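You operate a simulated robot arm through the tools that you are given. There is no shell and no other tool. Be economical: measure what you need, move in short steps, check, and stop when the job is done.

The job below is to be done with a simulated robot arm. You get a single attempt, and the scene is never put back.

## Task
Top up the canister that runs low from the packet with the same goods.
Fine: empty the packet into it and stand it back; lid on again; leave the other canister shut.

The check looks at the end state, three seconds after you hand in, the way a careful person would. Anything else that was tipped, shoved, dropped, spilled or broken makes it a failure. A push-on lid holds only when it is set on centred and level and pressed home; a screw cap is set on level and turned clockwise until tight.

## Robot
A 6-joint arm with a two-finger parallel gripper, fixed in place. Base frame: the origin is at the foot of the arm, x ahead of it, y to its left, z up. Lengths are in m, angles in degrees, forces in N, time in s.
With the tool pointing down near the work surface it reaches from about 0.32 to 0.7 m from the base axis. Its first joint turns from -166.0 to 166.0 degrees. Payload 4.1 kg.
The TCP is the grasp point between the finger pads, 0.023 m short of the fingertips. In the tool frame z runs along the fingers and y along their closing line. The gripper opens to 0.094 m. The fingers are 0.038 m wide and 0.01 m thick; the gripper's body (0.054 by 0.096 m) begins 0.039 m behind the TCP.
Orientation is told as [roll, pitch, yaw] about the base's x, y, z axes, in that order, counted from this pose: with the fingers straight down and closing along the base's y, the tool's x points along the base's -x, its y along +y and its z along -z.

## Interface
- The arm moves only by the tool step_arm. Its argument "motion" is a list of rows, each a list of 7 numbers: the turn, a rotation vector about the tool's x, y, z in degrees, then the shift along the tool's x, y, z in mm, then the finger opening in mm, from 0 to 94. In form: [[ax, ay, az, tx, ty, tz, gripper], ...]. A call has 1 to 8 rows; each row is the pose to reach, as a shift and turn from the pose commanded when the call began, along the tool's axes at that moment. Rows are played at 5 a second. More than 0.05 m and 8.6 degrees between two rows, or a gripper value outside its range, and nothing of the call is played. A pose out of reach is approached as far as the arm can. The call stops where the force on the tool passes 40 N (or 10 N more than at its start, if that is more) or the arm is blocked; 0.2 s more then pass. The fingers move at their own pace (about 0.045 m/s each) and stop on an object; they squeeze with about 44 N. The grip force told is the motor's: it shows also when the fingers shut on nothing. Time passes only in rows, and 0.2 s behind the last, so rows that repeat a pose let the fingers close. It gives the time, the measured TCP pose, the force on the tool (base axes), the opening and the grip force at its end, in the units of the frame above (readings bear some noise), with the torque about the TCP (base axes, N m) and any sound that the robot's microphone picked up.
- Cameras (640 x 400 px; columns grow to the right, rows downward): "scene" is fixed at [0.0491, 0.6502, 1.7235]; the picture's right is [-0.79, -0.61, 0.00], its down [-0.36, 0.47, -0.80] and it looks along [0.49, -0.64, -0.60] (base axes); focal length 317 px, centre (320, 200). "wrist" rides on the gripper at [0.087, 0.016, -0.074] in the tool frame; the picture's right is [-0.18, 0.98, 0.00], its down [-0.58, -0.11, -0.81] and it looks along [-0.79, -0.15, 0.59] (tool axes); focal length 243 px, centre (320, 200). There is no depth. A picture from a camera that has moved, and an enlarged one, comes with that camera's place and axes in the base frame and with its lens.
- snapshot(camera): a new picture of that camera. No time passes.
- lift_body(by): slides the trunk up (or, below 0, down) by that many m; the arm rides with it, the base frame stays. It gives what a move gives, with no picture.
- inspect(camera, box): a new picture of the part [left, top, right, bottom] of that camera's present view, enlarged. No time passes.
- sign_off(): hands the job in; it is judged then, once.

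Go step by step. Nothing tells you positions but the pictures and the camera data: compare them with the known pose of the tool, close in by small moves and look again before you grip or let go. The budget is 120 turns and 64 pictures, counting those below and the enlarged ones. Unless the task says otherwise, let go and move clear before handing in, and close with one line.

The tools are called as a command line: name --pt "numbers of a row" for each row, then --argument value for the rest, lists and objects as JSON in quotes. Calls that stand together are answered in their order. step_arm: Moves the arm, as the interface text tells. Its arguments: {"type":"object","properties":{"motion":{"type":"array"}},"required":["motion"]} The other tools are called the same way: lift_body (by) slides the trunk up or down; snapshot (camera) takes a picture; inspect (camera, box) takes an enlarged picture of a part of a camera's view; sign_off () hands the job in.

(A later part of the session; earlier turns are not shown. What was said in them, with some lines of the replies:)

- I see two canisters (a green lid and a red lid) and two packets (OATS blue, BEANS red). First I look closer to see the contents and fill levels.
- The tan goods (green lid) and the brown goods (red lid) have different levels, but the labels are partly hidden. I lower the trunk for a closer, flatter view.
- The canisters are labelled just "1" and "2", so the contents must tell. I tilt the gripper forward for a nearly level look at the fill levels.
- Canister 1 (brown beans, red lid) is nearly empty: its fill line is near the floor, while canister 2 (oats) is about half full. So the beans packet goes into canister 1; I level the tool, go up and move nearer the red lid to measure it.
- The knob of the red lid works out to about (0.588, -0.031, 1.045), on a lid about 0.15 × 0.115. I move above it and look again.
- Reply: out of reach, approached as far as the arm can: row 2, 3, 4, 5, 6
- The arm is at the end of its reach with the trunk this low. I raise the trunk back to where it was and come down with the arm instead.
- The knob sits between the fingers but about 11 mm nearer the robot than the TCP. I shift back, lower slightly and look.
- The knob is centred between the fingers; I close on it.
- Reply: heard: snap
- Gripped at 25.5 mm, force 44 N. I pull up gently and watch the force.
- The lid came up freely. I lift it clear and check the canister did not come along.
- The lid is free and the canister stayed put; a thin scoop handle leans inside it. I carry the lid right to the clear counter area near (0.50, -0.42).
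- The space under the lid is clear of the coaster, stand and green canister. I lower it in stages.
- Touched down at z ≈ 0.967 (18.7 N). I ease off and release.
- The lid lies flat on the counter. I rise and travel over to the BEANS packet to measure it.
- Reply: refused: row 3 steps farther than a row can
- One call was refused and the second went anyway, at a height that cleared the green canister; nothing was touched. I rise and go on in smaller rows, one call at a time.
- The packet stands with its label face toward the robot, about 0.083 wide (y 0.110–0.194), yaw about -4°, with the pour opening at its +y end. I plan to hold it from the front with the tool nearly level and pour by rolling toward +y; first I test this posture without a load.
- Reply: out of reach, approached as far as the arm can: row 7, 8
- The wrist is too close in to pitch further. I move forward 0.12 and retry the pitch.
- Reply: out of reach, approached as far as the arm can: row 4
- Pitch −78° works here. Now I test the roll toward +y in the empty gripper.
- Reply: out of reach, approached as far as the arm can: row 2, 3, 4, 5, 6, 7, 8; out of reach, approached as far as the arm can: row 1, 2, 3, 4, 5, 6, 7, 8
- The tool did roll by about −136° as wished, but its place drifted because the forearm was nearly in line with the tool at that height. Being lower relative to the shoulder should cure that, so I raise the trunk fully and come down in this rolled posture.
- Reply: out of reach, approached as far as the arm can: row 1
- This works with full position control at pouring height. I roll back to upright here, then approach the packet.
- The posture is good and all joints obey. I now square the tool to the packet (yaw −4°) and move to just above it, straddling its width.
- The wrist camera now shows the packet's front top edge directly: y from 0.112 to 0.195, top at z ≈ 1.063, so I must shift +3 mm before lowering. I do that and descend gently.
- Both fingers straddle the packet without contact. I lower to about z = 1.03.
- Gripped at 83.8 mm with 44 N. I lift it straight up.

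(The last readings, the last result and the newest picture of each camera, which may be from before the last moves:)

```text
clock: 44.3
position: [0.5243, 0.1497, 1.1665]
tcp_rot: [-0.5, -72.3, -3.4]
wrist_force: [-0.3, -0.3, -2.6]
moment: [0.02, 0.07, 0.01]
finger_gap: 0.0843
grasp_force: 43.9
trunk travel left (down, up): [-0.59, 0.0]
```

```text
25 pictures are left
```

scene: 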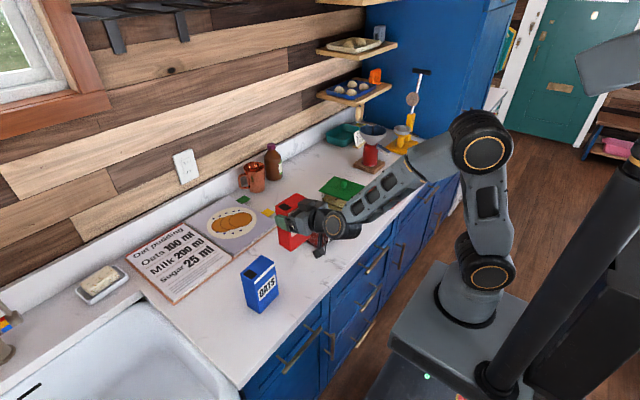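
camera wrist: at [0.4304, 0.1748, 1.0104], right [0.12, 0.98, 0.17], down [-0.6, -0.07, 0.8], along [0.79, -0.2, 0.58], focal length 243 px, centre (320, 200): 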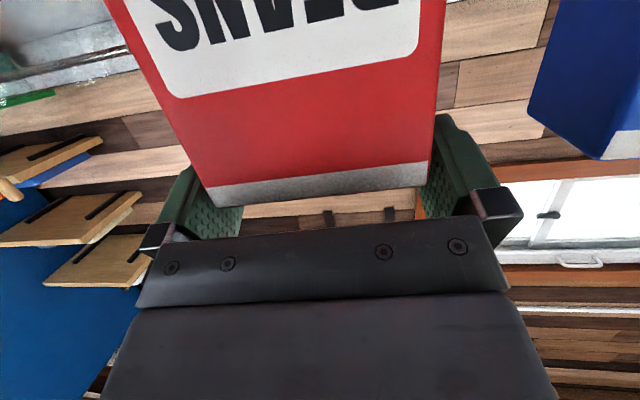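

The packet is held upright and free. I carry it over toward the canister (bottom stays above the rim) and check the surroundings before tilting.

step_arm --pt "0 0 0 -14 -20 0 60" --pt "0 0 0 -25 -60 10 60" --pt "0 0 0 -32 -100 20 60" --pt "0 0 0 -38 -140 32 60" --pt "0 0 0 -43 -180 44 60" --pt "0 0 0 -43 -206 54 60" --pt "0 0 0 -43 -206 54 60"

inspect --camera "scene" --box '[250, 130, 410, 260]'

```text
clock: 45.9
position: [0.5753, -0.0579, 1.1942]
tcp_rot: [-0.3, -72.3, -3.6]
wrist_force: [0.3, -0.6, -2.0]
moment: [-0.02, 0.0, 0.01]
finger_gap: 0.0843
grasp_force: 44.1
trunk travel left (down, up): [-0.59, 0.0]
```

```text
3.08 times, centred on (330, 195) of scene
camera zoom: at [0.0491, 0.6502, 1.7235], right [-0.79, -0.61, 0.0], down [-0.36, 0.47, -0.8], along [0.49, -0.64, -0.6], focal length 974 px, centre (289, 215)
```

zoom: 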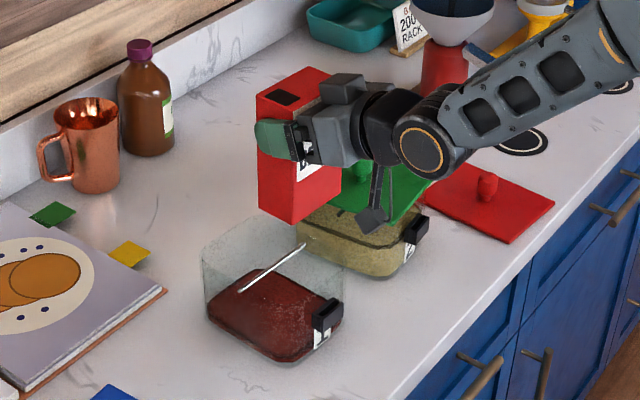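

The packet clears everything and hangs just right of canister 1's centre. I tip it about its depth axis toward +y while lowering a little, staying below the pouring angle at first.

step_arm --pt "2.56 0 -8.1 0 0 0 60" --pt "5.12 0 -16.2 0 0 0 60" --pt "7.68 0 -24.3 0 0 0 60" --pt "10.24 0 -32.4 0 0 0 60" --pt "12.8 0 -40.5 10 0 3 60" --pt "15.36 0 -48.6 22 0 7 60" --pt "17 0 -54 34 0 10 60" --pt "18 0 -57.2 48 0 15 60"

inspect --camera "scene" --box '[250, 130, 410, 260]'

```text
clock: 47.7
position: [0.5743, -0.0586, 1.144]
tcp_rot: [-80.2, -28.3, 66.0]
wrist_force: [0.5, -0.2, -2.2]
moment: [0.08, 0.03, 0.02]
finger_gap: 0.0841
grasp_force: 44.3
trunk travel left (down, up): [-0.59, 0.0]
```

```text
3.08 times, centred on (330, 195) of scene
camera zoom: at [0.0491, 0.6502, 1.7235], right [-0.79, -0.61, 0.0], down [-0.36, 0.47, -0.8], along [0.49, -0.64, -0.6], focal length 974 px, centre (289, 215)
```

zoom: 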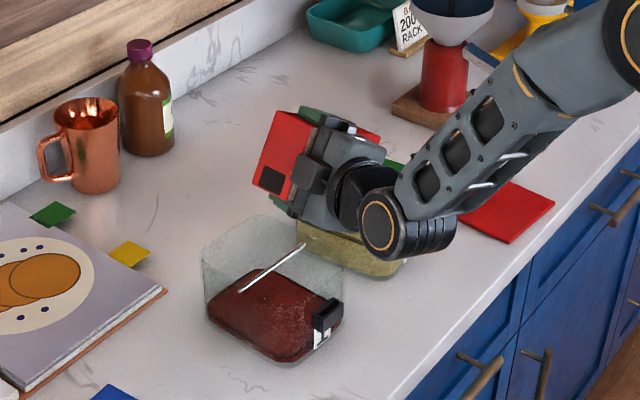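

Opening is right over canister 1. I continue tipping to about 110° while coming down closer to the rim.

step_arm --pt "2.5 0 -7.9 1 2 0 60" --pt "5 0 -15.9 2 6 0 60" --pt "7.5 0 -23.8 4 13 1 60" --pt "10 0 -31.8 6 20 2 60" --pt "12.5 0 -39.7 8 27 2 60" --pt "15 0 -47.6 10 33 3 60" --pt "15 0 -47.6 10 33 3 60"

inspect --camera "scene" --box '[250, 130, 410, 260]'

```text
clock: 49.3
position: [0.5761, -0.0503, 1.1109]
tcp_rot: [-96.0, 19.2, 67.7]
wrist_force: [0.4, 0.1, -1.0]
moment: [0.08, 0.01, -0.01]
finger_gap: 0.0841
grasp_force: 44.6
trunk travel left (down, up): [-0.59, 0.0]
```

```text
3.08 times, centred on (330, 195) of scene
camera zoom: at [0.0491, 0.6502, 1.7235], right [-0.79, -0.61, 0.0], down [-0.36, 0.47, -0.8], along [0.49, -0.64, -0.6], focal length 974 px, centre (289, 215)
```

zoom: 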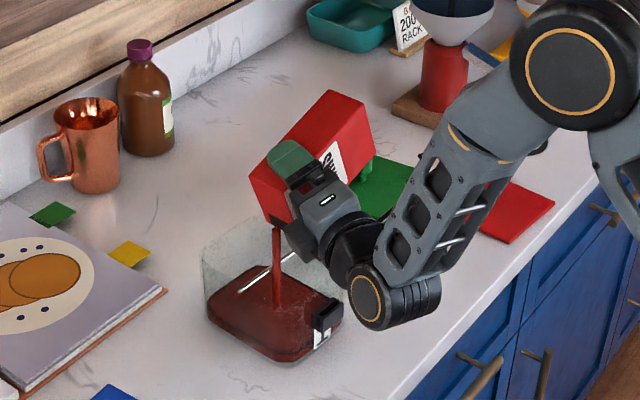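

The beans are streaming into canister 1. I tip on to about 135° keeping the opening centred and wait.

step_arm --pt "1.9 0 -6 -3 -1 -1 60" --pt "3.8 0 -11.9 -6 -2 -2 60" --pt "5.7 0 -17.9 -10 -4 -3 60" --pt "7.5 0 -23.8 -13 -5 -4 60" --pt "7.5 0 -23.8 -13 -5 -4 60" --pt "7.5 0 -23.8 -13 -5 -4 60" --pt "7.5 0 -23.8 -13 -5 -4 60" --pt "7.5 0 -23.8 -13 -5 -4 60"

inspect --camera "scene" --box '[250, 130, 410, 260]'

```text
clock: 51.1
position: [0.5772, -0.0355, 1.1103]
tcp_rot: [-106.5, 42.5, 62.3]
wrist_force: [0.4, -0.3, 0.1]
moment: [0.0, -0.01, -0.02]
finger_gap: 0.084
grasp_force: 44.4
trunk travel left (down, up): [-0.59, 0.0]
```

```text
3.08 times, centred on (330, 195) of scene
camera zoom: at [0.0491, 0.6502, 1.7235], right [-0.79, -0.61, 0.0], down [-0.36, 0.47, -0.8], along [0.49, -0.64, -0.6], focal length 974 px, centre (289, 215)
```

zoom: 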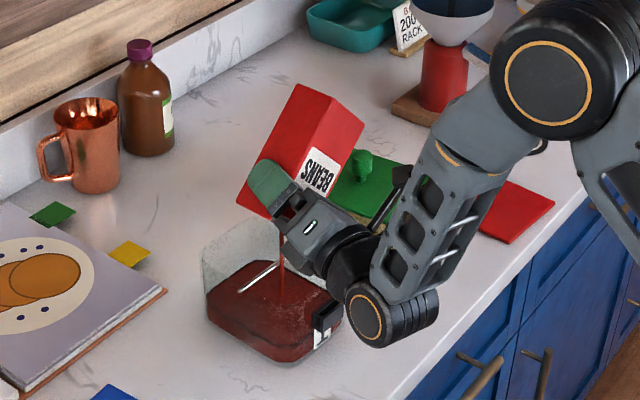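

The stream is thinning. I tip a little further and wait until it stops.

step_arm --pt "2.3 0 -7.2 -3 -3 -1 60" --pt "4.5 0 -14.3 -7 -7 -2 60" --pt "4.5 0 -14.3 -7 -7 -2 60" --pt "4.5 0 -14.3 -7 -7 -2 60" --pt "4.5 0 -14.3 -7 -7 -2 60" --pt "4.5 0 -14.3 -7 -7 -2 60" --pt "4.5 0 -14.3 -7 -7 -2 60" --pt "4.5 0 -14.3 -7 -7 -2 60"

inspect --camera "scene" --box '[250, 130, 410, 260]'

```text
clock: 52.9
position: [0.5773, -0.0264, 1.1099]
tcp_rot: [-117.2, 55.7, 54.1]
wrist_force: [-0.8, 0.5, -0.5]
moment: [0.01, -0.01, -0.01]
finger_gap: 0.0839
grasp_force: 44.0
trunk travel left (down, up): [-0.59, 0.0]
```

```text
3.08 times, centred on (330, 195) of scene
camera zoom: at [0.0491, 0.6502, 1.7235], right [-0.79, -0.61, 0.0], down [-0.36, 0.47, -0.8], along [0.49, -0.64, -0.6], focal length 974 px, centre (289, 215)
```

zoom: 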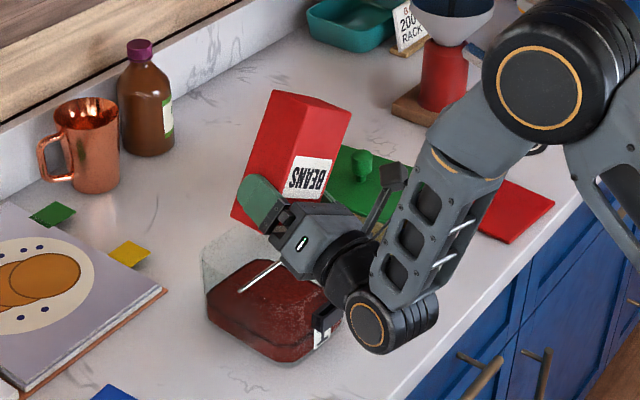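

The stream has stopped as far as visible. I give it a small rocking and another wait to be sure it is empty.

step_arm --pt "-2.3 0 7.2 0 0 0 60" --pt "-4.5 0 14.3 3 3 0 60" --pt "-2.3 0 7.2 0 0 0 60" --pt "0 0 0 0 0 0 60" --pt "-2.3 0 7.2 0 0 0 60" --pt "-4.5 0 14.3 3 3 0 60" --pt "-4.5 0 14.3 3 3 0 60" --pt "-4.5 0 14.3 3 3 0 60"

inspect --camera "scene" --box '[280, 180, 360, 250]'

```text
clock: 54.7
position: [0.5768, -0.0306, 1.1104]
tcp_rot: [-106.5, 42.4, 62.2]
wrist_force: [1.2, 0.0, -0.4]
moment: [0.0, -0.02, -0.01]
finger_gap: 0.0837
grasp_force: 43.9
trunk travel left (down, up): [-0.59, 0.0]
```

```text
5.71 times, centred on (320, 215) of scene
camera zoom: at [0.0491, 0.6502, 1.7235], right [-0.79, -0.61, 0.0], down [-0.36, 0.47, -0.8], along [0.49, -0.64, -0.6], focal length 1809 px, centre (320, 114)
```

zoom: 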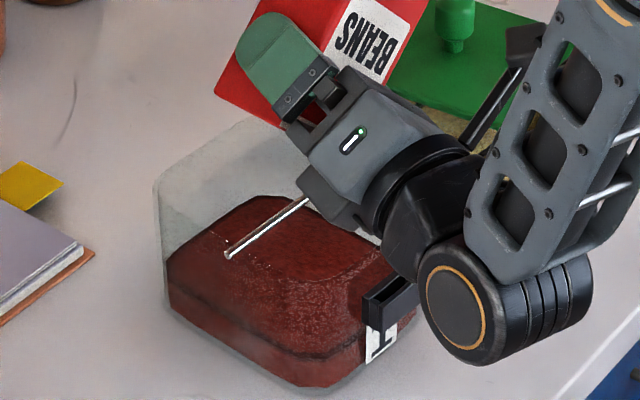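

The stream is done and the canister is well filled, with nothing spilled. I roll the packet back upright while rising.

step_arm --pt "-2.5 0 8 6 -3 2 60" --pt "-5.1 0 16 12 -5 4 60" --pt "-7.6 0 24 18 -8 6 60" --pt "-10.1 0 32 24 -11 8 60" --pt "-12.7 0 40 30 -13 10 60" --pt "-15.2 0 48.1 36 -16 12 60" --pt "-17.7 0 56.1 42 -19 14 60" --pt "-20.3 0 64.1 47 -21 15 60"

```text
clock: 56.5
position: [0.5757, -0.05, 1.1607]
tcp_rot: [-82.7, -21.2, 67.3]
wrist_force: [0.5, -0.6, -0.6]
moment: [0.01, -0.04, -0.03]
finger_gap: 0.0842
grasp_force: 43.8
trunk travel left (down, up): [-0.59, 0.0]
```

step_arm --pt "-2.5 0 8.1 -4 -10 -1 60" --pt "-5.1 0 16.1 -8 -20 -2 60" --pt "-7.6 0 24.2 -12 -30 -3 60" --pt "-10.2 0 32.3 -14 -37 -4 60" --pt "-12.7 0 40.4 -14 -37 -4 60" --pt "-15.3 0 48.4 -14 -37 -4 60" --pt "-17.8 0 56.5 -14 -37 -4 60" --pt "-20.3 0 64.4 -14 -37 -4 60"

```text
clock: 58.3
position: [0.5756, -0.0508, 1.2013]
tcp_rot: [-0.5, -72.2, -3.4]
wrist_force: [0.4, 0.0, 0.2]
moment: [-0.02, 0.01, 0.0]
finger_gap: 0.0842
grasp_force: 44.7
trunk travel left (down, up): [-0.59, 0.0]
```

Upright again, same orientation as at pick-up. I carry it back over its place.

step_arm --pt "0 0 0 4 40 -11 60" --pt "0 0 0 8 80 -22 60" --pt "0 0 0 14 120 -33 60" --pt "0 0 0 24 160 -44 60" --pt "0 0 0 38 200 -54 60" --pt "0 0 0 38 200 -54 60"

```text
clock: 59.7
position: [0.5273, 0.1549, 1.1787]
tcp_rot: [-0.8, -72.3, -3.2]
wrist_force: [-0.9, 0.0, -0.2]
moment: [0.02, 0.01, 0.0]
finger_gap: 0.0838
grasp_force: 43.8
trunk travel left (down, up): [-0.59, 0.0]
```

step_arm --pt "0 0 0 30 -2.7 9 60" --pt "0 0 0 60 -2.7 18 60" --pt "0 0 0 95 -2.7 29 60" --pt "0 0 0 120 -2.7 36 60" --pt "0 0 0 137 -2.7 41 60" --pt "0 0 0 137 -2.7 41 60"

inspect --camera "scene" --box '[240, 200, 360, 300]'

```text
clock: 61.1
position: [0.5246, 0.1496, 1.0364]
tcp_rot: [-0.6, -72.3, -3.3]
wrist_force: [1.4, -0.4, -0.7]
moment: [-0.03, 0.02, 0.0]
finger_gap: 0.0842
grasp_force: 44.0
trunk travel left (down, up): [-0.59, 0.0]
```

```text
4.00 times, centred on (300, 250) of scene
camera zoom: at [0.0491, 0.6502, 1.7235], right [-0.79, -0.61, 0.0], down [-0.36, 0.47, -0.8], along [0.49, -0.64, -0.6], focal length 1266 px, centre (400, 0)
```

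zoom: 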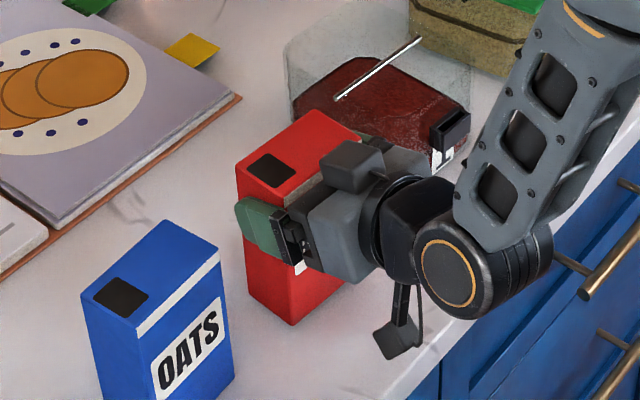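

Just above its old spot; I correct +2 mm in y and set it down with force watching.

step_arm --pt "0 0 0 2 2.3 0.6 60" --pt "0 0 0 4 2.3 1.2 60" --pt "0 0 0 6 2.3 1.8 60" --pt "0 0 0 7.5 2.3 2.3 60" --pt "0 0 0 8.5 2.3 2.6 60"

```text
clock: 62.3
position: [0.5249, 0.1533, 1.0289]
tcp_rot: [-0.4, -72.4, -3.5]
wrist_force: [-1.7, 0.7, 7.1]
moment: [0.2, 0.31, 0.07]
finger_gap: 0.084
grasp_force: 44.4
trunk travel left (down, up): [-0.59, 0.0]
```

Contact at the same height as at pick-up. I open fully.

step_arm --pt "0 0 0 -0.5 0 0 60" --pt "0 0 0 -0.5 0 0 94" --pt "0 0 0 -0.5 0 0 94" --pt "0 0 0 -0.5 0 0 94"

snapshot --camera "wrist"

```text
clock: 63.3
position: [0.5231, 0.1521, 1.0272]
tcp_rot: [-0.7, -72.3, -3.3]
wrist_force: [0.3, -0.1, 1.0]
moment: [-0.02, 0.02, -0.02]
finger_gap: 0.0939
grasp_force: 0.1
trunk travel left (down, up): [-0.59, 0.0]
```

```text
17 pictures are left
camera wrist: at [0.4286, 0.1747, 0.9679], right [0.12, 0.98, 0.17], down [-0.6, -0.07, 0.8], along [0.79, -0.2, 0.58], focal length 243 px, centre (320, 200)
```

wrist: 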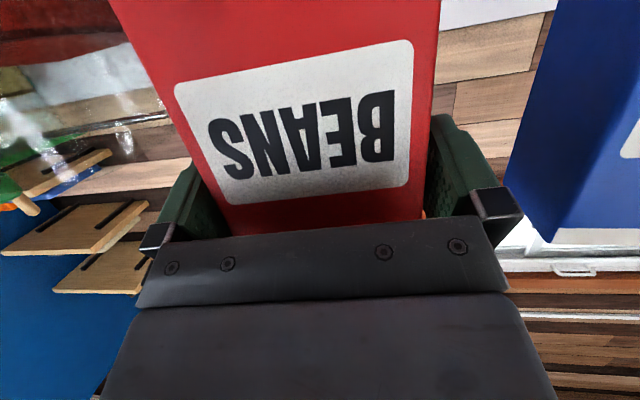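

Released with clearance on both sides. I withdraw straight up.

step_arm --pt "0 0 0 -15 0 -5 94" --pt "0 0 0 -38 0 -12 94" --pt "0 0 0 -76 0 -24 94" --pt "0 0 0 -114 0 -36 94" --pt "0 0 0 -150 0 -47 94"

inspect --camera "scene" --box '[220, 170, 380, 310]'

```text
clock: 64.5
position: [0.5237, 0.1499, 1.1859]
tcp_rot: [-0.8, -72.3, -3.3]
wrist_force: [-0.4, -0.9, 0.4]
moment: [0.03, -0.03, 0.01]
finger_gap: 0.0941
grasp_force: 0.1
trunk travel left (down, up): [-0.59, 0.0]
```

```text
2.86 times, centred on (300, 240) of scene
camera zoom: at [0.0491, 0.6502, 1.7235], right [-0.79, -0.61, 0.0], down [-0.36, 0.47, -0.8], along [0.49, -0.64, -0.6], focal length 904 px, centre (377, 86)
```

zoom: 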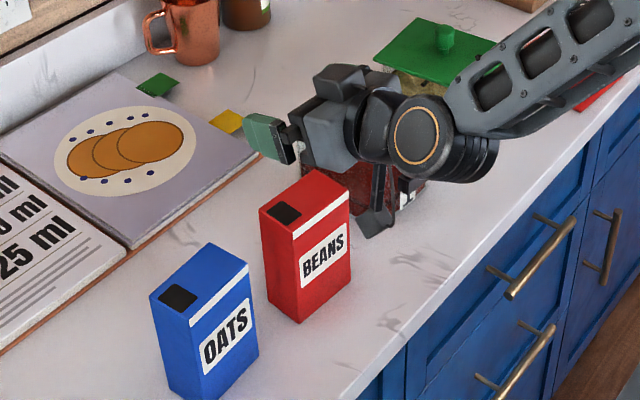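

The packet stands upright at its place. I return the tool to pointing down, rising slightly.

step_arm --pt "0 8.5 0 -5 0 -2 80" --pt "0 17 0 -10 0 -3 60" --pt "0 25.5 0 -15 0 -5 60" --pt "0 34 0 -20 0 -6 60" --pt "0 42.5 0 -25 0 -8 60" --pt "0 51 0 -30 0 -9 60" --pt "0 59.5 0 -35 0 -11 60" --pt "0 68 0 -38 0 -12 60"

```text
clock: 66.3
position: [0.5089, 0.1596, 1.1988]
tcp_rot: [-10.4, -11.5, -3.2]
wrist_force: [1.0, -0.9, 0.2]
moment: [0.0, 0.0, -0.02]
finger_gap: 0.0599
grasp_force: 0.1
out of reach, approached as far as the arm can: row 6, 7, 8
trunk travel left (down, up): [-0.59, 0.0]
```

step_arm --pt "-5 5.5 -1.6 0 0 0 60" --pt "-10 11 -3.2 0 0 0 60" --pt "-10 11 -3.2 0 0 0 60"

```text
clock: 67.1
position: [0.5092, 0.1582, 1.1984]
tcp_rot: [-10.3, -11.7, -3.1]
wrist_force: [-0.5, 0.2, -0.8]
moment: [-0.02, -0.03, -0.02]
finger_gap: 0.0601
grasp_force: 0.1
out of reach, approached as far as the arm can: row 1, 2, 3
trunk travel left (down, up): [-0.59, 0.0]
```

The wrist is stuck slightly tilted; I look at its configuration.

inspect --camera "scene" --box '[240, 80, 560, 280]'

```text
2.00 times, centred on (400, 180) of scene
camera zoom: at [0.0491, 0.6502, 1.7235], right [-0.79, -0.61, 0.0], down [-0.36, 0.47, -0.8], along [0.49, -0.64, -0.6], focal length 633 px, centre (160, 240)
```

zoom: 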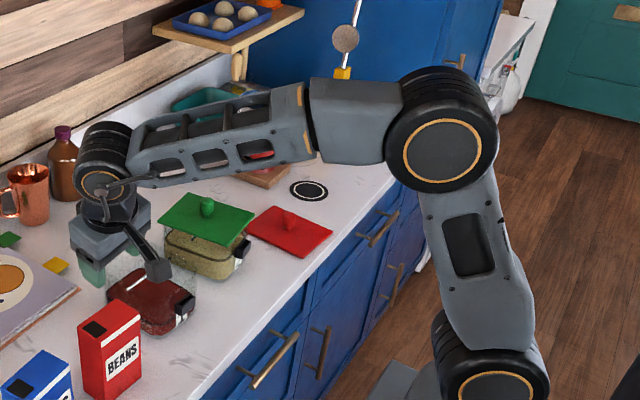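

step_arm --pt "0 0 0 0 -40 0 60" --pt "0 0 0 0 -80 0 60" --pt "0 0 0 0 -100 25 60" --pt "0 0 0 0 -100 50 60" --pt "-4 4 0 0 -100 60 60" --pt "-8 8 0 0 -100 60 60" --pt "-10 11 -3 0 -100 60 60"

```text
clock: 68.7
position: [0.5075, 0.0544, 1.1654]
tcp_rot: [-10.6, -11.8, -3.3]
wrist_force: [0.8, -0.3, -0.1]
moment: [0.01, 0.0, -0.02]
finger_gap: 0.0598
grasp_force: 0.1
out of reach, approached as far as the arm can: row 5, 6, 7
trunk travel left (down, up): [-0.59, 0.0]
```

step_arm --pt "0 4 0 0 0 0 60" --pt "0 8 0 0 0 0 60"

step_arm --pt "-4 0 0 0 0 0 60" --pt "-8 0 0 0 0 0 60"

step_arm --pt "0 0 -3 0 0 0 60" --pt "0 0 -6 0 0 0 60"

```text
clock: 69.3
position: [0.5057, 0.0524, 1.1582]
tcp_rot: [-13.4, -5.2, -4.4]
wrist_force: [-0.1, 1.1, -0.1]
moment: [-0.02, -0.03, 0.0]
finger_gap: 0.0599
grasp_force: 0.1
out of reach, approached as far as the arm can: row 1, 2
trunk travel left (down, up): [-0.59, 0.0]
```

```text
clock: 69.9
position: [0.5032, 0.0507, 1.1593]
tcp_rot: [-13.5, -5.4, -4.3]
wrist_force: [-0.5, -0.4, 0.0]
moment: [-0.01, 0.01, -0.01]
finger_gap: 0.0603
grasp_force: 0.0
out of reach, approached as far as the arm can: row 1, 2
trunk travel left (down, up): [-0.59, 0.0]
```

```text
clock: 70.5
position: [0.5044, 0.0515, 1.1579]
tcp_rot: [-13.8, -3.7, 1.5]
wrist_force: [0.1, 0.2, 0.2]
moment: [0.0, -0.02, 0.03]
finger_gap: 0.06
grasp_force: 0.0
trunk travel left (down, up): [-0.59, 0.0]
```

Moving the wrist through the aligned posture has left the forearm-roll joint turned half a turn, against its stop. I will unwind it in free space: first reduce the wrist bend, then swing the tool round the forearm axis.

step_arm --pt "-2.1 -8 0 -20 5 -6 60" --pt "-4.2 -16 0 -40 10 -12 60" --pt "-6.2 -24 0 -60 16 -18 60" --pt "-8.3 -31.9 0 -79 21 -24 60"

```text
clock: 71.5
position: [0.5821, 0.0806, 1.1811]
tcp_rot: [-7.4, -35.4, 7.8]
wrist_force: [0.4, 0.0, -0.5]
moment: [-0.01, 0.0, 0.05]
finger_gap: 0.0601
grasp_force: 0.1
trunk travel left (down, up): [-0.59, 0.0]
```

step_arm --pt "4.65 -1.2 -6.89 -3.9 -11.9 -0.5 60" --pt "9.3 -2.4 -13.78 -9.1 -23.2 -2.1 60" --pt "13.9 -3.6 -20.7 -15.6 -33.7 -4.7 60" --pt "18.6 -4.8 -27.6 -23.3 -43 -8.2 60" --pt "23.2 -6 -34.4 -31.9 -51 -12.6 60" --pt "27.9 -7.2 -41.3 -41.2 -57.6 -17.8 60" --pt "32.5 -8.4 -48.2 -51.2 -62.5 -23.7 60" --pt "37.2 -9.6 -55.1 -61.5 -65.7 -30.1 60"

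```text
clock: 73.3
position: [0.6162, 0.0242, 1.2494]
tcp_rot: [-68.6, -7.3, 59.5]
wrist_force: [-0.7, 0.3, 0.5]
moment: [-0.02, -0.01, 0.0]
finger_gap: 0.0598
grasp_force: 0.1
trunk travel left (down, up): [-0.59, 0.0]
```

That went smoothly, so I repeat the same swing.

step_arm --pt "4.65 -1.2 -6.89 -3.9 -11.9 -0.5 60" --pt "9.3 -2.4 -13.78 -9.1 -23.2 -2.1 60" --pt "13.9 -3.6 -20.7 -15.6 -33.7 -4.7 60" --pt "18.6 -4.8 -27.6 -23.3 -43 -8.2 60" --pt "23.2 -6 -34.4 -31.9 -51 -12.6 60" --pt "27.9 -7.2 -41.3 -41.2 -57.6 -17.8 60" --pt "32.5 -8.4 -48.2 -51.2 -62.5 -23.7 60" --pt "37.2 -9.6 -55.1 -61.5 -65.7 -30.1 60"

```text
clock: 75.1
position: [0.6406, 0.0711, 1.3284]
tcp_rot: [-104.0, 46.3, 72.6]
wrist_force: [0.4, 0.1, 0.6]
moment: [0.02, -0.02, 0.0]
finger_gap: 0.06
grasp_force: 0.0
trunk travel left (down, up): [-0.59, 0.0]
```

step_arm --pt "4.65 -1.2 -6.89 -3.9 -11.9 -0.5 60" --pt "9.3 -2.4 -13.78 -9.1 -23.2 -2.1 60" --pt "13.9 -3.6 -20.7 -15.6 -33.7 -4.7 60" --pt "16.7 -4.3 -24.8 -20 -39 -6.6 60" --pt "16.7 -4.3 -24.8 -20 -39 -6.6 60"

```text
clock: 76.3
position: [0.6355, 0.1129, 1.3392]
tcp_rot: [-134.6, 70.1, 57.0]
wrist_force: [0.4, -0.2, -0.3]
moment: [-0.05, -0.04, 0.0]
finger_gap: 0.06
grasp_force: 0.0
trunk travel left (down, up): [-0.59, 0.0]
```

The tool now points above the forearm as planned. I bend it down again in the arm's plane.

step_arm --pt "-2 -7.7 0 -20.2 5.2 -1.5 60" --pt "-4 -15.5 0 -40 10.3 -5.8 60" --pt "-6 -23.2 0 -59 15.3 -13 60" --pt "-7.75 -30 0 -74.8 19.3 -21.4 60" --pt "-9.75 -37.8 0 -91.4 23.6 -33.4 60" --pt "-11.75 -45.5 0 -106.2 27.4 -47.7 60" --pt "-13.75 -53.2 0 -118.9 30.7 -64 60" --pt "-15.75 -61 0 -129.4 33.4 -81.9 60"

```text
clock: 78.1
position: [0.5888, 0.107, 1.1885]
tcp_rot: [-12.1, 39.1, 171.1]
wrist_force: [-0.3, 0.7, 0.1]
moment: [0.0, 0.03, 0.04]
finger_gap: 0.0601
grasp_force: 0.1
out of reach, approached as far as the arm can: row 6
trunk travel left (down, up): [-0.59, 0.0]
```

That worked: the tool is now bending the right way, only turned 180° about its axis (camera forward), which is fine for the knob. I finish levelling to straight down.

step_arm --pt "-1.7 -7.9 -0.9 -19 5 -7 60" --pt "-3.4 -15.9 -1.8 -38 10 -14 60" --pt "-5.2 -23.8 -2.6 -56 15 -22 60" --pt "-6.9 -31.8 -3.5 -75 20 -29 60" --pt "-8.6 -39.7 -4.4 -94 25 -36 60" --pt "-8.6 -39.7 -4.4 -94 25 -36 60"

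```text
clock: 79.5
position: [0.4942, 0.0872, 1.1515]
tcp_rot: [0.0, 0.1, 179.9]
wrist_force: [0.5, -0.2, -0.1]
moment: [-0.01, -0.01, -0.01]
finger_gap: 0.0601
grasp_force: 0.1
trunk travel left (down, up): [-0.59, 0.0]
```

Tool is straight down again. I travel high over to the red lid at (0.501, -0.397).

step_arm --pt "0 0 0 0 0 -40 60" --pt "0 0 0 0 25 -80 60" --pt "0 0 0 0 70 -80 60" --pt "0 0 0 0 115 -80 60" --pt "0 0 0 0 160 -80 60" --pt "0 0 0 0 205 -80 60" --pt "0 0 0 0 250 -80 60" --pt "0 0 0 0 290 -80 60"

```text
clock: 81.3
position: [0.4858, 0.0174, 1.2237]
tcp_rot: [2.2, 0.6, 176.4]
wrist_force: [-0.1, 0.7, -0.4]
moment: [-0.03, 0.01, 0.0]
finger_gap: 0.0601
grasp_force: 0.2
out of reach, approached as far as the arm can: row 3, 4, 5, 6, 7, 8
trunk travel left (down, up): [-0.59, 0.0]
```

The last joint is at its stop, so I unwind the tool by 180° about its axis back to the original heading.

step_arm --pt "0 0 8.5 0 0 0 60" --pt "0 0 17 0 0 0 60" --pt "0 0 25.5 0 0 0 60" --pt "0 0 34 0 0 0 60" --pt "0 0 42.5 0 0 0 60" --pt "0 0 51 0 0 0 60" --pt "0 0 59.5 0 0 0 60" --pt "0 0 68 0 0 0 60"

step_arm --pt "0 0 8.5 0 0 0 60" --pt "0 0 17 0 0 0 60" --pt "0 0 25.5 0 0 0 60" --pt "0 0 34 0 0 0 60" --pt "0 0 42.5 0 0 0 60" --pt "0 0 51 0 0 0 60" --pt "0 0 59.5 0 0 0 60" --pt "0 0 68 0 0 0 60"

```text
clock: 83.1
position: [0.4853, 0.012, 1.2239]
tcp_rot: [0.2, 2.5, 108.3]
wrist_force: [0.3, -0.7, 0.4]
moment: [0.0, -0.03, -0.01]
finger_gap: 0.0602
grasp_force: 0.0
trunk travel left (down, up): [-0.59, 0.0]
```

```text
clock: 84.9
position: [0.4855, 0.0121, 1.2244]
tcp_rot: [-2.1, 1.1, 40.3]
wrist_force: [-0.2, 0.3, -0.4]
moment: [-0.02, 0.01, 0.01]
finger_gap: 0.0598
grasp_force: 0.1
trunk travel left (down, up): [-0.59, 0.0]
```

step_arm --pt "-2.1 -1.1 0 0 0 0 60" --pt "-2.1 -1.1 0 0 0 0 60"

step_arm --pt "0 0 8.1 0 0 0 60" --pt "0 0 16.2 0 0 0 60" --pt "0 0 24.3 0 0 0 60" --pt "0 0 32.4 0 0 0 60" --pt "0 0 40.3 0 0 0 60" --pt "0 0 40.3 0 0 0 60"

```text
clock: 85.5
position: [0.4852, 0.011, 1.2248]
tcp_rot: [-0.1, 0.1, 40.4]
wrist_force: [0.3, 0.1, 0.3]
moment: [0.0, 0.02, 0.05]
finger_gap: 0.0601
grasp_force: 0.1
trunk travel left (down, up): [-0.59, 0.0]
```

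```text
clock: 86.9
position: [0.486, 0.0113, 1.2255]
tcp_rot: [-0.1, 0.1, 0.1]
wrist_force: [0.4, 0.6, -0.5]
moment: [-0.01, 0.02, -0.01]
finger_gap: 0.0597
grasp_force: 0.1
trunk travel left (down, up): [-0.59, 0.0]
```

The tool is back in its original posture. Now over to the lid.

step_arm --pt "0 0 0 0 -48 0 60" --pt "0 0 0 0 -96 0 60" --pt "0 0 0 0 -144 0 60" --pt "0 0 0 0 -192 0 60" --pt "0 0 0 0 -240 0 60" --pt "0 0 0 0 -288 0 60" --pt "0 0 0 -8 -336 0 60" --pt "0 0 0 -15 -384 0 60"

```text
clock: 88.7
position: [0.4998, -0.3732, 1.223]
tcp_rot: [0.0, 0.3, 0.2]
wrist_force: [-0.3, -0.1, 0.6]
moment: [0.0, 0.01, 0.01]
finger_gap: 0.06
grasp_force: 0.1
trunk travel left (down, up): [-0.59, 0.0]
```

step_arm --pt "0 0 0 -1 -24 0 60" --pt "0 0 0 -1 -24 45 60" --pt "0 0 0 -1 -24 90 60" --pt "0 0 0 -1 -24 135 55" --pt "0 0 0 -1 -24 175 50" --pt "0 0 0 -1 -24 205 50" --pt "0 0 0 -1 -24 205 50"

snapshot --camera "wrist"

```text
clock: 90.3
position: [0.5049, -0.396, 1.0209]
tcp_rot: [0.0, -0.1, 0.2]
wrist_force: [-0.3, 0.0, 0.0]
moment: [-0.01, -0.02, 0.03]
finger_gap: 0.0502
grasp_force: 0.0
trunk travel left (down, up): [-0.59, 0.0]
```

```text
14 pictures are left
camera wrist: at [0.4186, -0.3803, 1.0954], right [0.18, 0.98, 0.0], down [0.58, -0.11, 0.81], along [0.79, -0.15, -0.59], focal length 243 px, centre (320, 200)
```

wrist: 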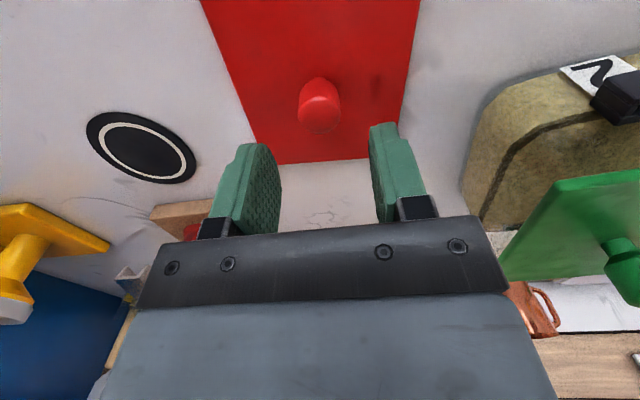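

step_arm --pt "0 0 0 4 -1 15 50" --pt "0 0 0 4 -1 30 50" --pt "0 0 0 4 -1 45 50" --pt "0 0 0 4 -1 53 50" --pt "0 0 0 4 -1 53 50"

snapshot --camera "wrist"

```text
clock: 91.5
position: [0.4998, -0.3973, 0.9677]
tcp_rot: [0.0, 0.2, 0.2]
wrist_force: [0.5, -0.1, -0.4]
moment: [0.01, 0.04, -0.02]
finger_gap: 0.0498
grasp_force: 0.2
trunk travel left (down, up): [-0.59, 0.0]
```

```text
13 pictures are left
camera wrist: at [0.4131, -0.3822, 1.0408], right [0.18, 0.98, 0.0], down [0.58, -0.11, 0.81], along [0.79, -0.15, -0.59], focal length 243 px, centre (320, 200)
```

wrist: 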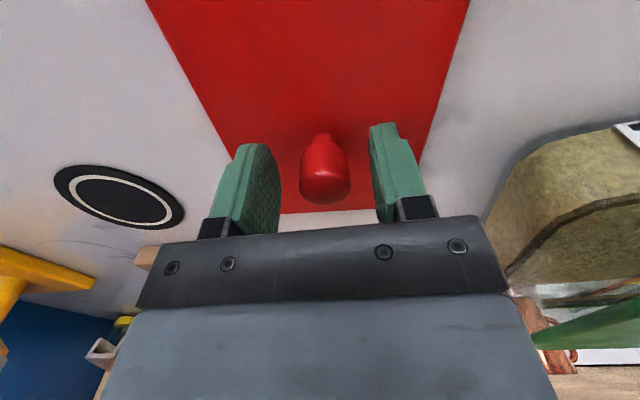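

Same view as at the first grip. I close and lift.

step_arm --pt "0 0 0 0 0 0 20" --pt "0 0 0 0 0 0 0" --pt "0 0 0 0 0 0 0" --pt "0 0 0 0 0 0 0"

step_arm --pt "0 0 0 0 0 -10 0" --pt "0 0 0 0 0 -50 0" --pt "0 0 0 0 0 -95 0" --pt "0 0 0 0 0 -140 0" --pt "0 0 0 0 0 -185 0" --pt "0 0 0 0 0 -230 0"

snapshot --camera "wrist"

```text
clock: 92.5
position: [0.499, -0.3984, 0.967]
tcp_rot: [0.0, 0.1, 0.2]
wrist_force: [0.3, 0.7, 0.2]
moment: [0.05, 0.02, 0.0]
finger_gap: 0.0254
grasp_force: 44.3
trunk travel left (down, up): [-0.59, 0.0]
```

```text
clock: 93.9
position: [0.4997, -0.396, 1.195]
tcp_rot: [0.0, 0.2, 0.2]
wrist_force: [0.8, 0.8, 0.0]
moment: [-0.02, -0.01, 0.0]
finger_gap: 0.0253
grasp_force: 44.6
trunk travel left (down, up): [-0.59, 0.0]
```

```text
12 pictures are left
camera wrist: at [0.4145, -0.3798, 1.2693], right [0.18, 0.98, 0.0], down [0.58, -0.11, 0.81], along [0.79, -0.15, -0.59], focal length 243 px, centre (320, 200)
```

wrist: 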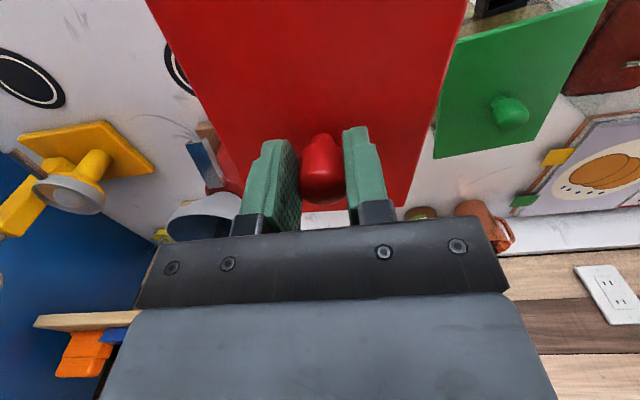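

step_arm --pt "0 0 0 -8 46 0 0" --pt "0 0 0 -18 92 0 0" --pt "0 0 0 -28 138 0 0" --pt "0 0 0 -40 184 0 0" --pt "0 0 0 -52 230 0 0" --pt "0 0 0 -64 276 0 0" --pt "0 0 0 -76 322 0 0" --pt "0 0 0 -88 367 0 0"

inspect --camera "scene" --box '[260, 140, 400, 260]'

```text
clock: 95.7
position: [0.5858, -0.0267, 1.1977]
tcp_rot: [0.0, 0.1, 0.2]
wrist_force: [0.4, 0.3, -0.4]
moment: [0.0, 0.03, -0.01]
finger_gap: 0.0252
grasp_force: 43.1
trunk travel left (down, up): [-0.59, 0.0]
```

```text
3.33 times, centred on (330, 200) of scene
camera zoom: at [0.0491, 0.6502, 1.7235], right [-0.79, -0.61, 0.0], down [-0.36, 0.47, -0.8], along [0.49, -0.64, -0.6], focal length 1055 px, centre (287, 200)
```

zoom: 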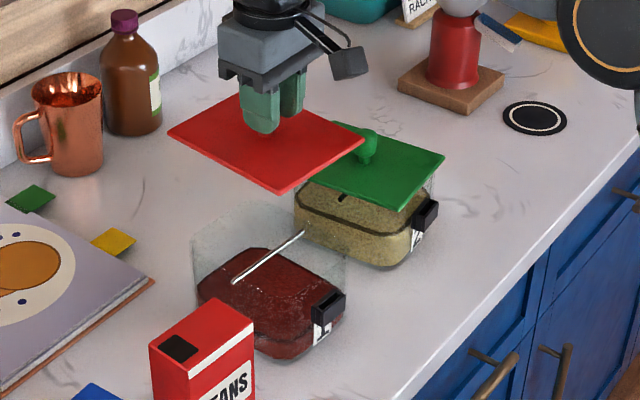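

The canister and scoop are where they were. I lower the lid to just above the rim and check alignment.

step_arm --pt "0 0 0 -1.5 -1.5 40 0" --pt "0 0 0 -1.5 -1.5 80 0" --pt "0 0 0 -1.5 -1.5 105 0" --pt "0 0 0 -1.5 -1.5 118 0" --pt "0 0 0 -1.5 -1.5 118 0"

inspect --camera "scene" --box '[270, 170, 370, 250]'

```text
clock: 96.9
position: [0.5862, -0.0305, 1.0792]
tcp_rot: [-0.1, 0.0, 0.1]
wrist_force: [-0.4, 0.1, -0.1]
moment: [-0.02, -0.01, -0.03]
finger_gap: 0.0253
grasp_force: 44.5
trunk travel left (down, up): [-0.59, 0.0]
```

```text
5.00 times, centred on (320, 210) of scene
camera zoom: at [0.0491, 0.6502, 1.7235], right [-0.79, -0.61, 0.0], down [-0.36, 0.47, -0.8], along [0.49, -0.64, -0.6], focal length 1583 px, centre (320, 150)
```

zoom: 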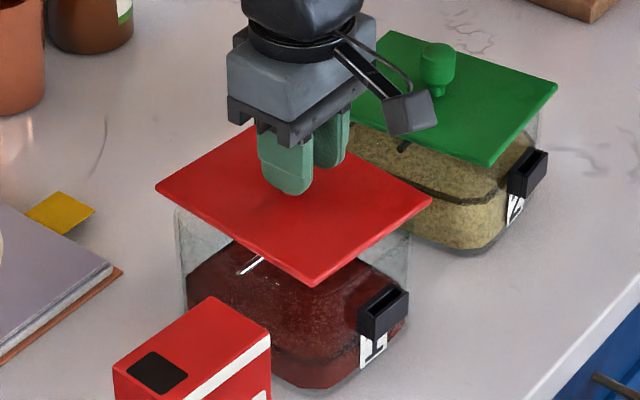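

step_arm --pt "0 0 0 -1 1.5 4 0" --pt "0 0 0 -1 1.5 8 0" --pt "0 0 0 -1 1.5 8 0"

inspect --camera "scene" --box '[270, 170, 370, 250]'

```text
clock: 97.7
position: [0.5873, -0.0287, 1.0701]
tcp_rot: [0.1, 0.1, 0.3]
wrist_force: [-0.3, -0.1, 0.1]
moment: [-0.05, -0.01, -0.01]
finger_gap: 0.0253
grasp_force: 44.4
trunk travel left (down, up): [-0.59, 0.0]
```

```text
5.00 times, centred on (320, 210) of scene
camera zoom: at [0.0491, 0.6502, 1.7235], right [-0.79, -0.61, 0.0], down [-0.36, 0.47, -0.8], along [0.49, -0.64, -0.6], focal length 1583 px, centre (320, 150)
```

zoom: 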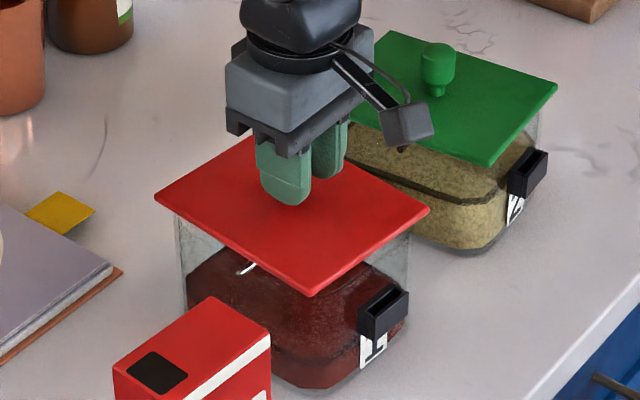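

Compared with the picture taken at the first lift, the lid sits about 4 mm too far in +x in the grip. I shift −3.5 mm in x and compare again.

step_arm --pt "0 0 0 1.8 0 0 0" --pt "0 0 0 3.5 0 0 0" --pt "0 0 0 3.5 0 0 0"

inspect --camera "scene" --box '[270, 170, 370, 250]'

```text
clock: 98.5
position: [0.5836, -0.0296, 1.0711]
tcp_rot: [0.1, 0.1, 0.1]
wrist_force: [0.9, 0.0, -0.5]
moment: [-0.01, -0.01, 0.0]
finger_gap: 0.0255
grasp_force: 44.2
trunk travel left (down, up): [-0.59, 0.0]
```

```text
5.00 times, centred on (320, 210) of scene
camera zoom: at [0.0491, 0.6502, 1.7235], right [-0.79, -0.61, 0.0], down [-0.36, 0.47, -0.8], along [0.49, -0.64, -0.6], focal length 1583 px, centre (320, 150)
```

zoom: 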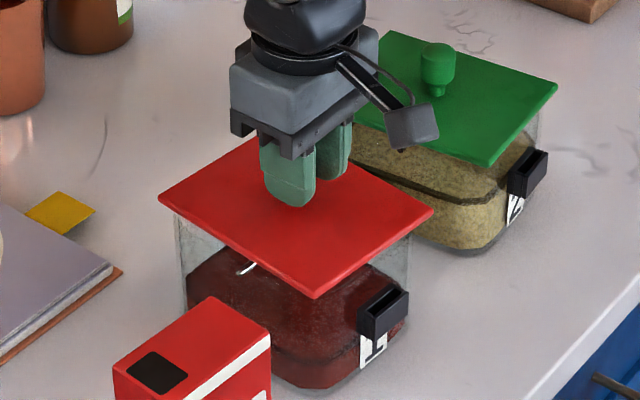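

Now the corners coincide with those of the first picture. I lower and press gently.

step_arm --pt "0 0 0 0 0 3 0" --pt "0 0 0 0 0 6 0" --pt "0 0 0 0 0 8 0" --pt "0 0 0 0 0 10 0"

```text
clock: 99.5
position: [0.5851, -0.0291, 1.0615]
tcp_rot: [0.0, -0.1, 0.2]
wrist_force: [-1.0, 1.3, 4.1]
moment: [0.22, 0.0, 0.07]
finger_gap: 0.0254
grasp_force: 43.9
trunk travel left (down, up): [-0.59, 0.0]
```

Contact begins at the expected height. I press home.

step_arm --pt "0 0 0 0 0 2 0" --pt "0 0 0 0 0 4 0" --pt "0 0 0 0 0 6 0" --pt "0 0 0 0 0 8 0" --pt "0 0 0 0 0 10 0"

inspect --camera "scene" --box '[270, 170, 370, 250]'

```text
clock: 100.3
position: [0.5856, -0.0301, 1.0616]
tcp_rot: [-0.1, -0.8, 0.3]
wrist_force: [-0.6, 0.4, 16.5]
moment: [0.43, 1.03, 0.18]
finger_gap: 0.0256
grasp_force: 43.7
trunk travel left (down, up): [-0.59, 0.0]
stopped in row 4: the force on the tool passed its limit (the readings are from after the stop); the commanded pose is now the measured one
```

```text
5.00 times, centred on (320, 210) of scene
camera zoom: at [0.0491, 0.6502, 1.7235], right [-0.79, -0.61, 0.0], down [-0.36, 0.47, -0.8], along [0.49, -0.64, -0.6], focal length 1583 px, centre (320, 150)
```

zoom: 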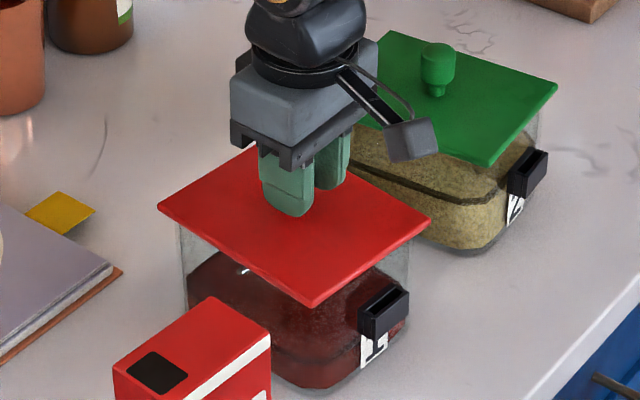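

No snap yet, and the moment shows the press is bearing on the near edge. I release the knob, and will push on the knob's top with closed fingers for a centred press.

step_arm --pt "0 0 0 0 0 0 20" --pt "0 0 0 0 0 0 50" --pt "0 0 0 0 0 0 50" --pt "0 0 0 0 0 -15 50" --pt "0 0 0 0 0 -45 50" --pt "0 0 0 -3 0 -50 0" --pt "0 0 0 -3 0 -50 0" --pt "0 0 0 -3 0 -50 0"

inspect --camera "scene" --box '[270, 170, 370, 250]'

snapshot --camera "wrist"

```text
clock: 102.2
position: [0.5884, -0.03, 1.1086]
tcp_rot: [0.0, -0.6, 0.2]
wrist_force: [0.9, 1.0, 0.4]
moment: [0.01, 0.04, -0.02]
finger_gap: 0.0
grasp_force: 22.3
trunk travel left (down, up): [-0.59, 0.0]
heard: snap
```

```text
5.00 times, centred on (320, 210) of scene
camera zoom: at [0.0491, 0.6502, 1.7235], right [-0.79, -0.61, 0.0], down [-0.36, 0.47, -0.8], along [0.49, -0.64, -0.6], focal length 1583 px, centre (320, 150)
```

zoom: 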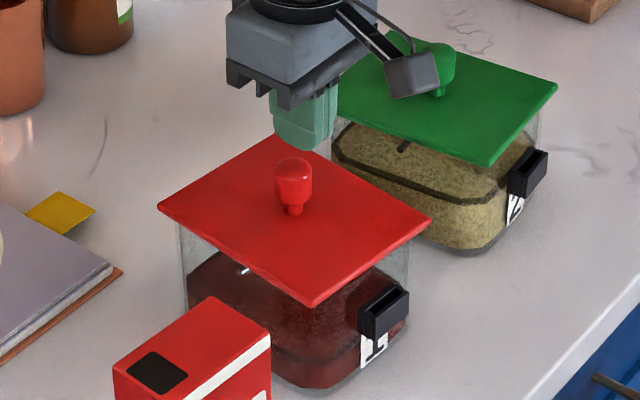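

```text
5 pictures are left
camera wrist: at [0.5011, -0.0147, 1.1817], right [0.18, 0.98, 0.0], down [0.57, -0.11, 0.81], along [0.8, -0.15, -0.58], focal length 243 px, centre (320, 200)
```

wrist: 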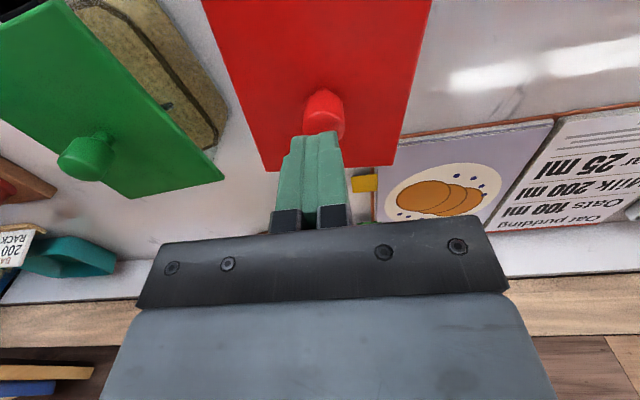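

A snap was heard on release, but I make sure with a centred push on the knob, which lies right under the closed fingertips.

step_arm --pt "0 0 0 0 0.5 10 0" --pt "0 0 0 0 0.5 16 0" --pt "0 0 0 0 0.5 20 0" --pt "0 0 0 0 0.5 24 0" --pt "0 0 0 0 0.5 28 0" --pt "0 0 0 0 0.5 31 0" --pt "0 0 0 0 0.5 34 0" --pt "0 0 0 0 0.5 37 0"

```text
clock: 103.7
position: [0.5897, -0.0285, 1.0849]
tcp_rot: [-0.1, -1.6, 0.2]
wrist_force: [-7.2, -1.1, 16.0]
moment: [0.03, 0.23, 0.0]
finger_gap: 0.0003
grasp_force: 42.5
trunk travel left (down, up): [-0.59, 0.0]
stopped in row 7: the force on the tool passed its limit (the readings are from after the stop); the commanded pose is now the measured one
```

The press reached 40 N with no further movement or sound, so the lid is home. I lift off and back away.

step_arm --pt "0 0 0 0 0 -5 0" --pt "0 0 0 0 0 -30 0" --pt "0 0 0 0 0 -70 0" --pt "0 0 0 0 0 -110 0" --pt "0 0 0 40 0 -130 0" --pt "0 0 0 80 0 -140 0" --pt "0 0 0 125 0 -140 0"

inspect --camera "scene" --box '[270, 160, 370, 250]'

```text
clock: 105.3
position: [0.462, -0.0304, 1.2188]
tcp_rot: [0.0, -1.4, 0.2]
wrist_force: [-0.7, 0.0, 0.3]
moment: [-0.02, -0.03, 0.04]
finger_gap: 0.0
grasp_force: 42.3
trunk travel left (down, up): [-0.59, 0.0]
```

```text
4.44 times, centred on (320, 205) of scene
camera zoom: at [0.0491, 0.6502, 1.7235], right [-0.79, -0.61, 0.0], down [-0.36, 0.47, -0.8], along [0.49, -0.64, -0.6], focal length 1407 px, centre (320, 178)
```

zoom: 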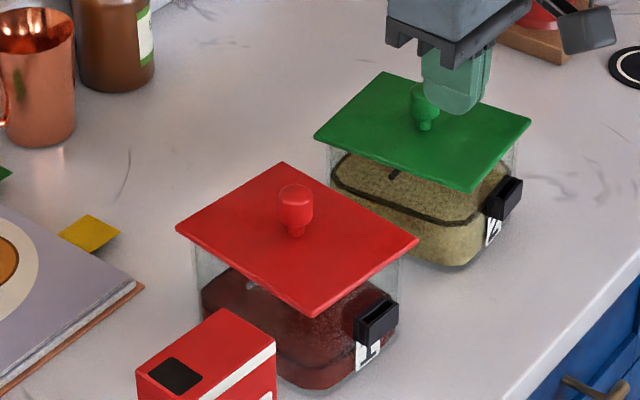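

The lid sits at its old height and place, perhaps turned a degree or two. I look once more closely.

inspect --camera "scene" --box '[280, 188, 350, 252]'

```text
6.25 times, centred on (315, 220) of scene
camera zoom: at [0.0491, 0.6502, 1.7235], right [-0.79, -0.61, 0.0], down [-0.36, 0.47, -0.8], along [0.49, -0.64, -0.6], focal length 1979 px, centre (351, 75)
```

zoom: 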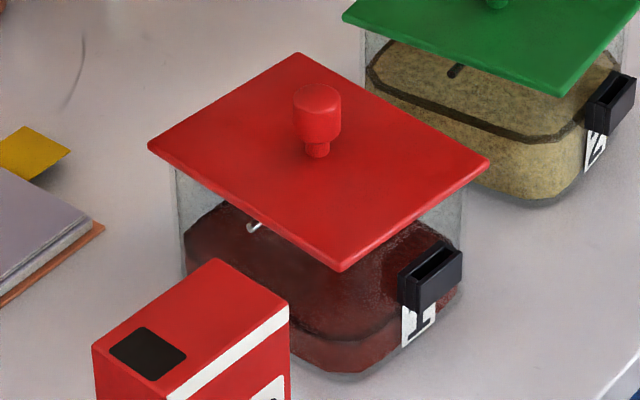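

The lid is level and fully seated. I make one last check of the whole scene.

snapshot --camera "scene"

```text
2 pictures are left
```

scene: 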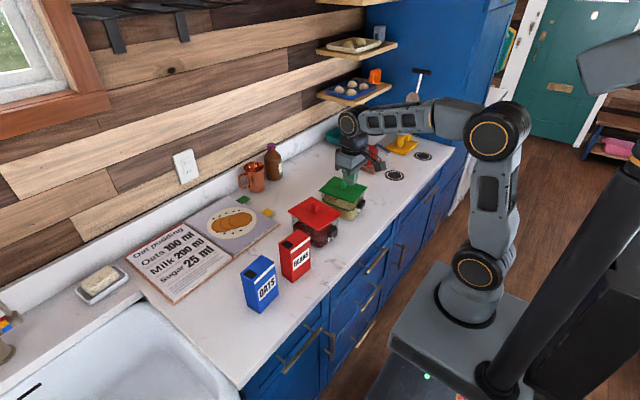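

Everything stands in place: the beans are in canister 1 with its lid on, the packet is upright at its spot, and canister 2 is still shut. The arm is clear, so I hand in.

sign_off

```text
The job is handed in.
```

I emptied the BEANS packet into canister 1, stood the packet back in its place and pressed the red lid on again; I never opened canister 2. The lid is at its old height but turned about 2–3° from where it sat. I took it as seated from a snap on release and a 40 N press that moved it no further, and I did not test it by pulling.
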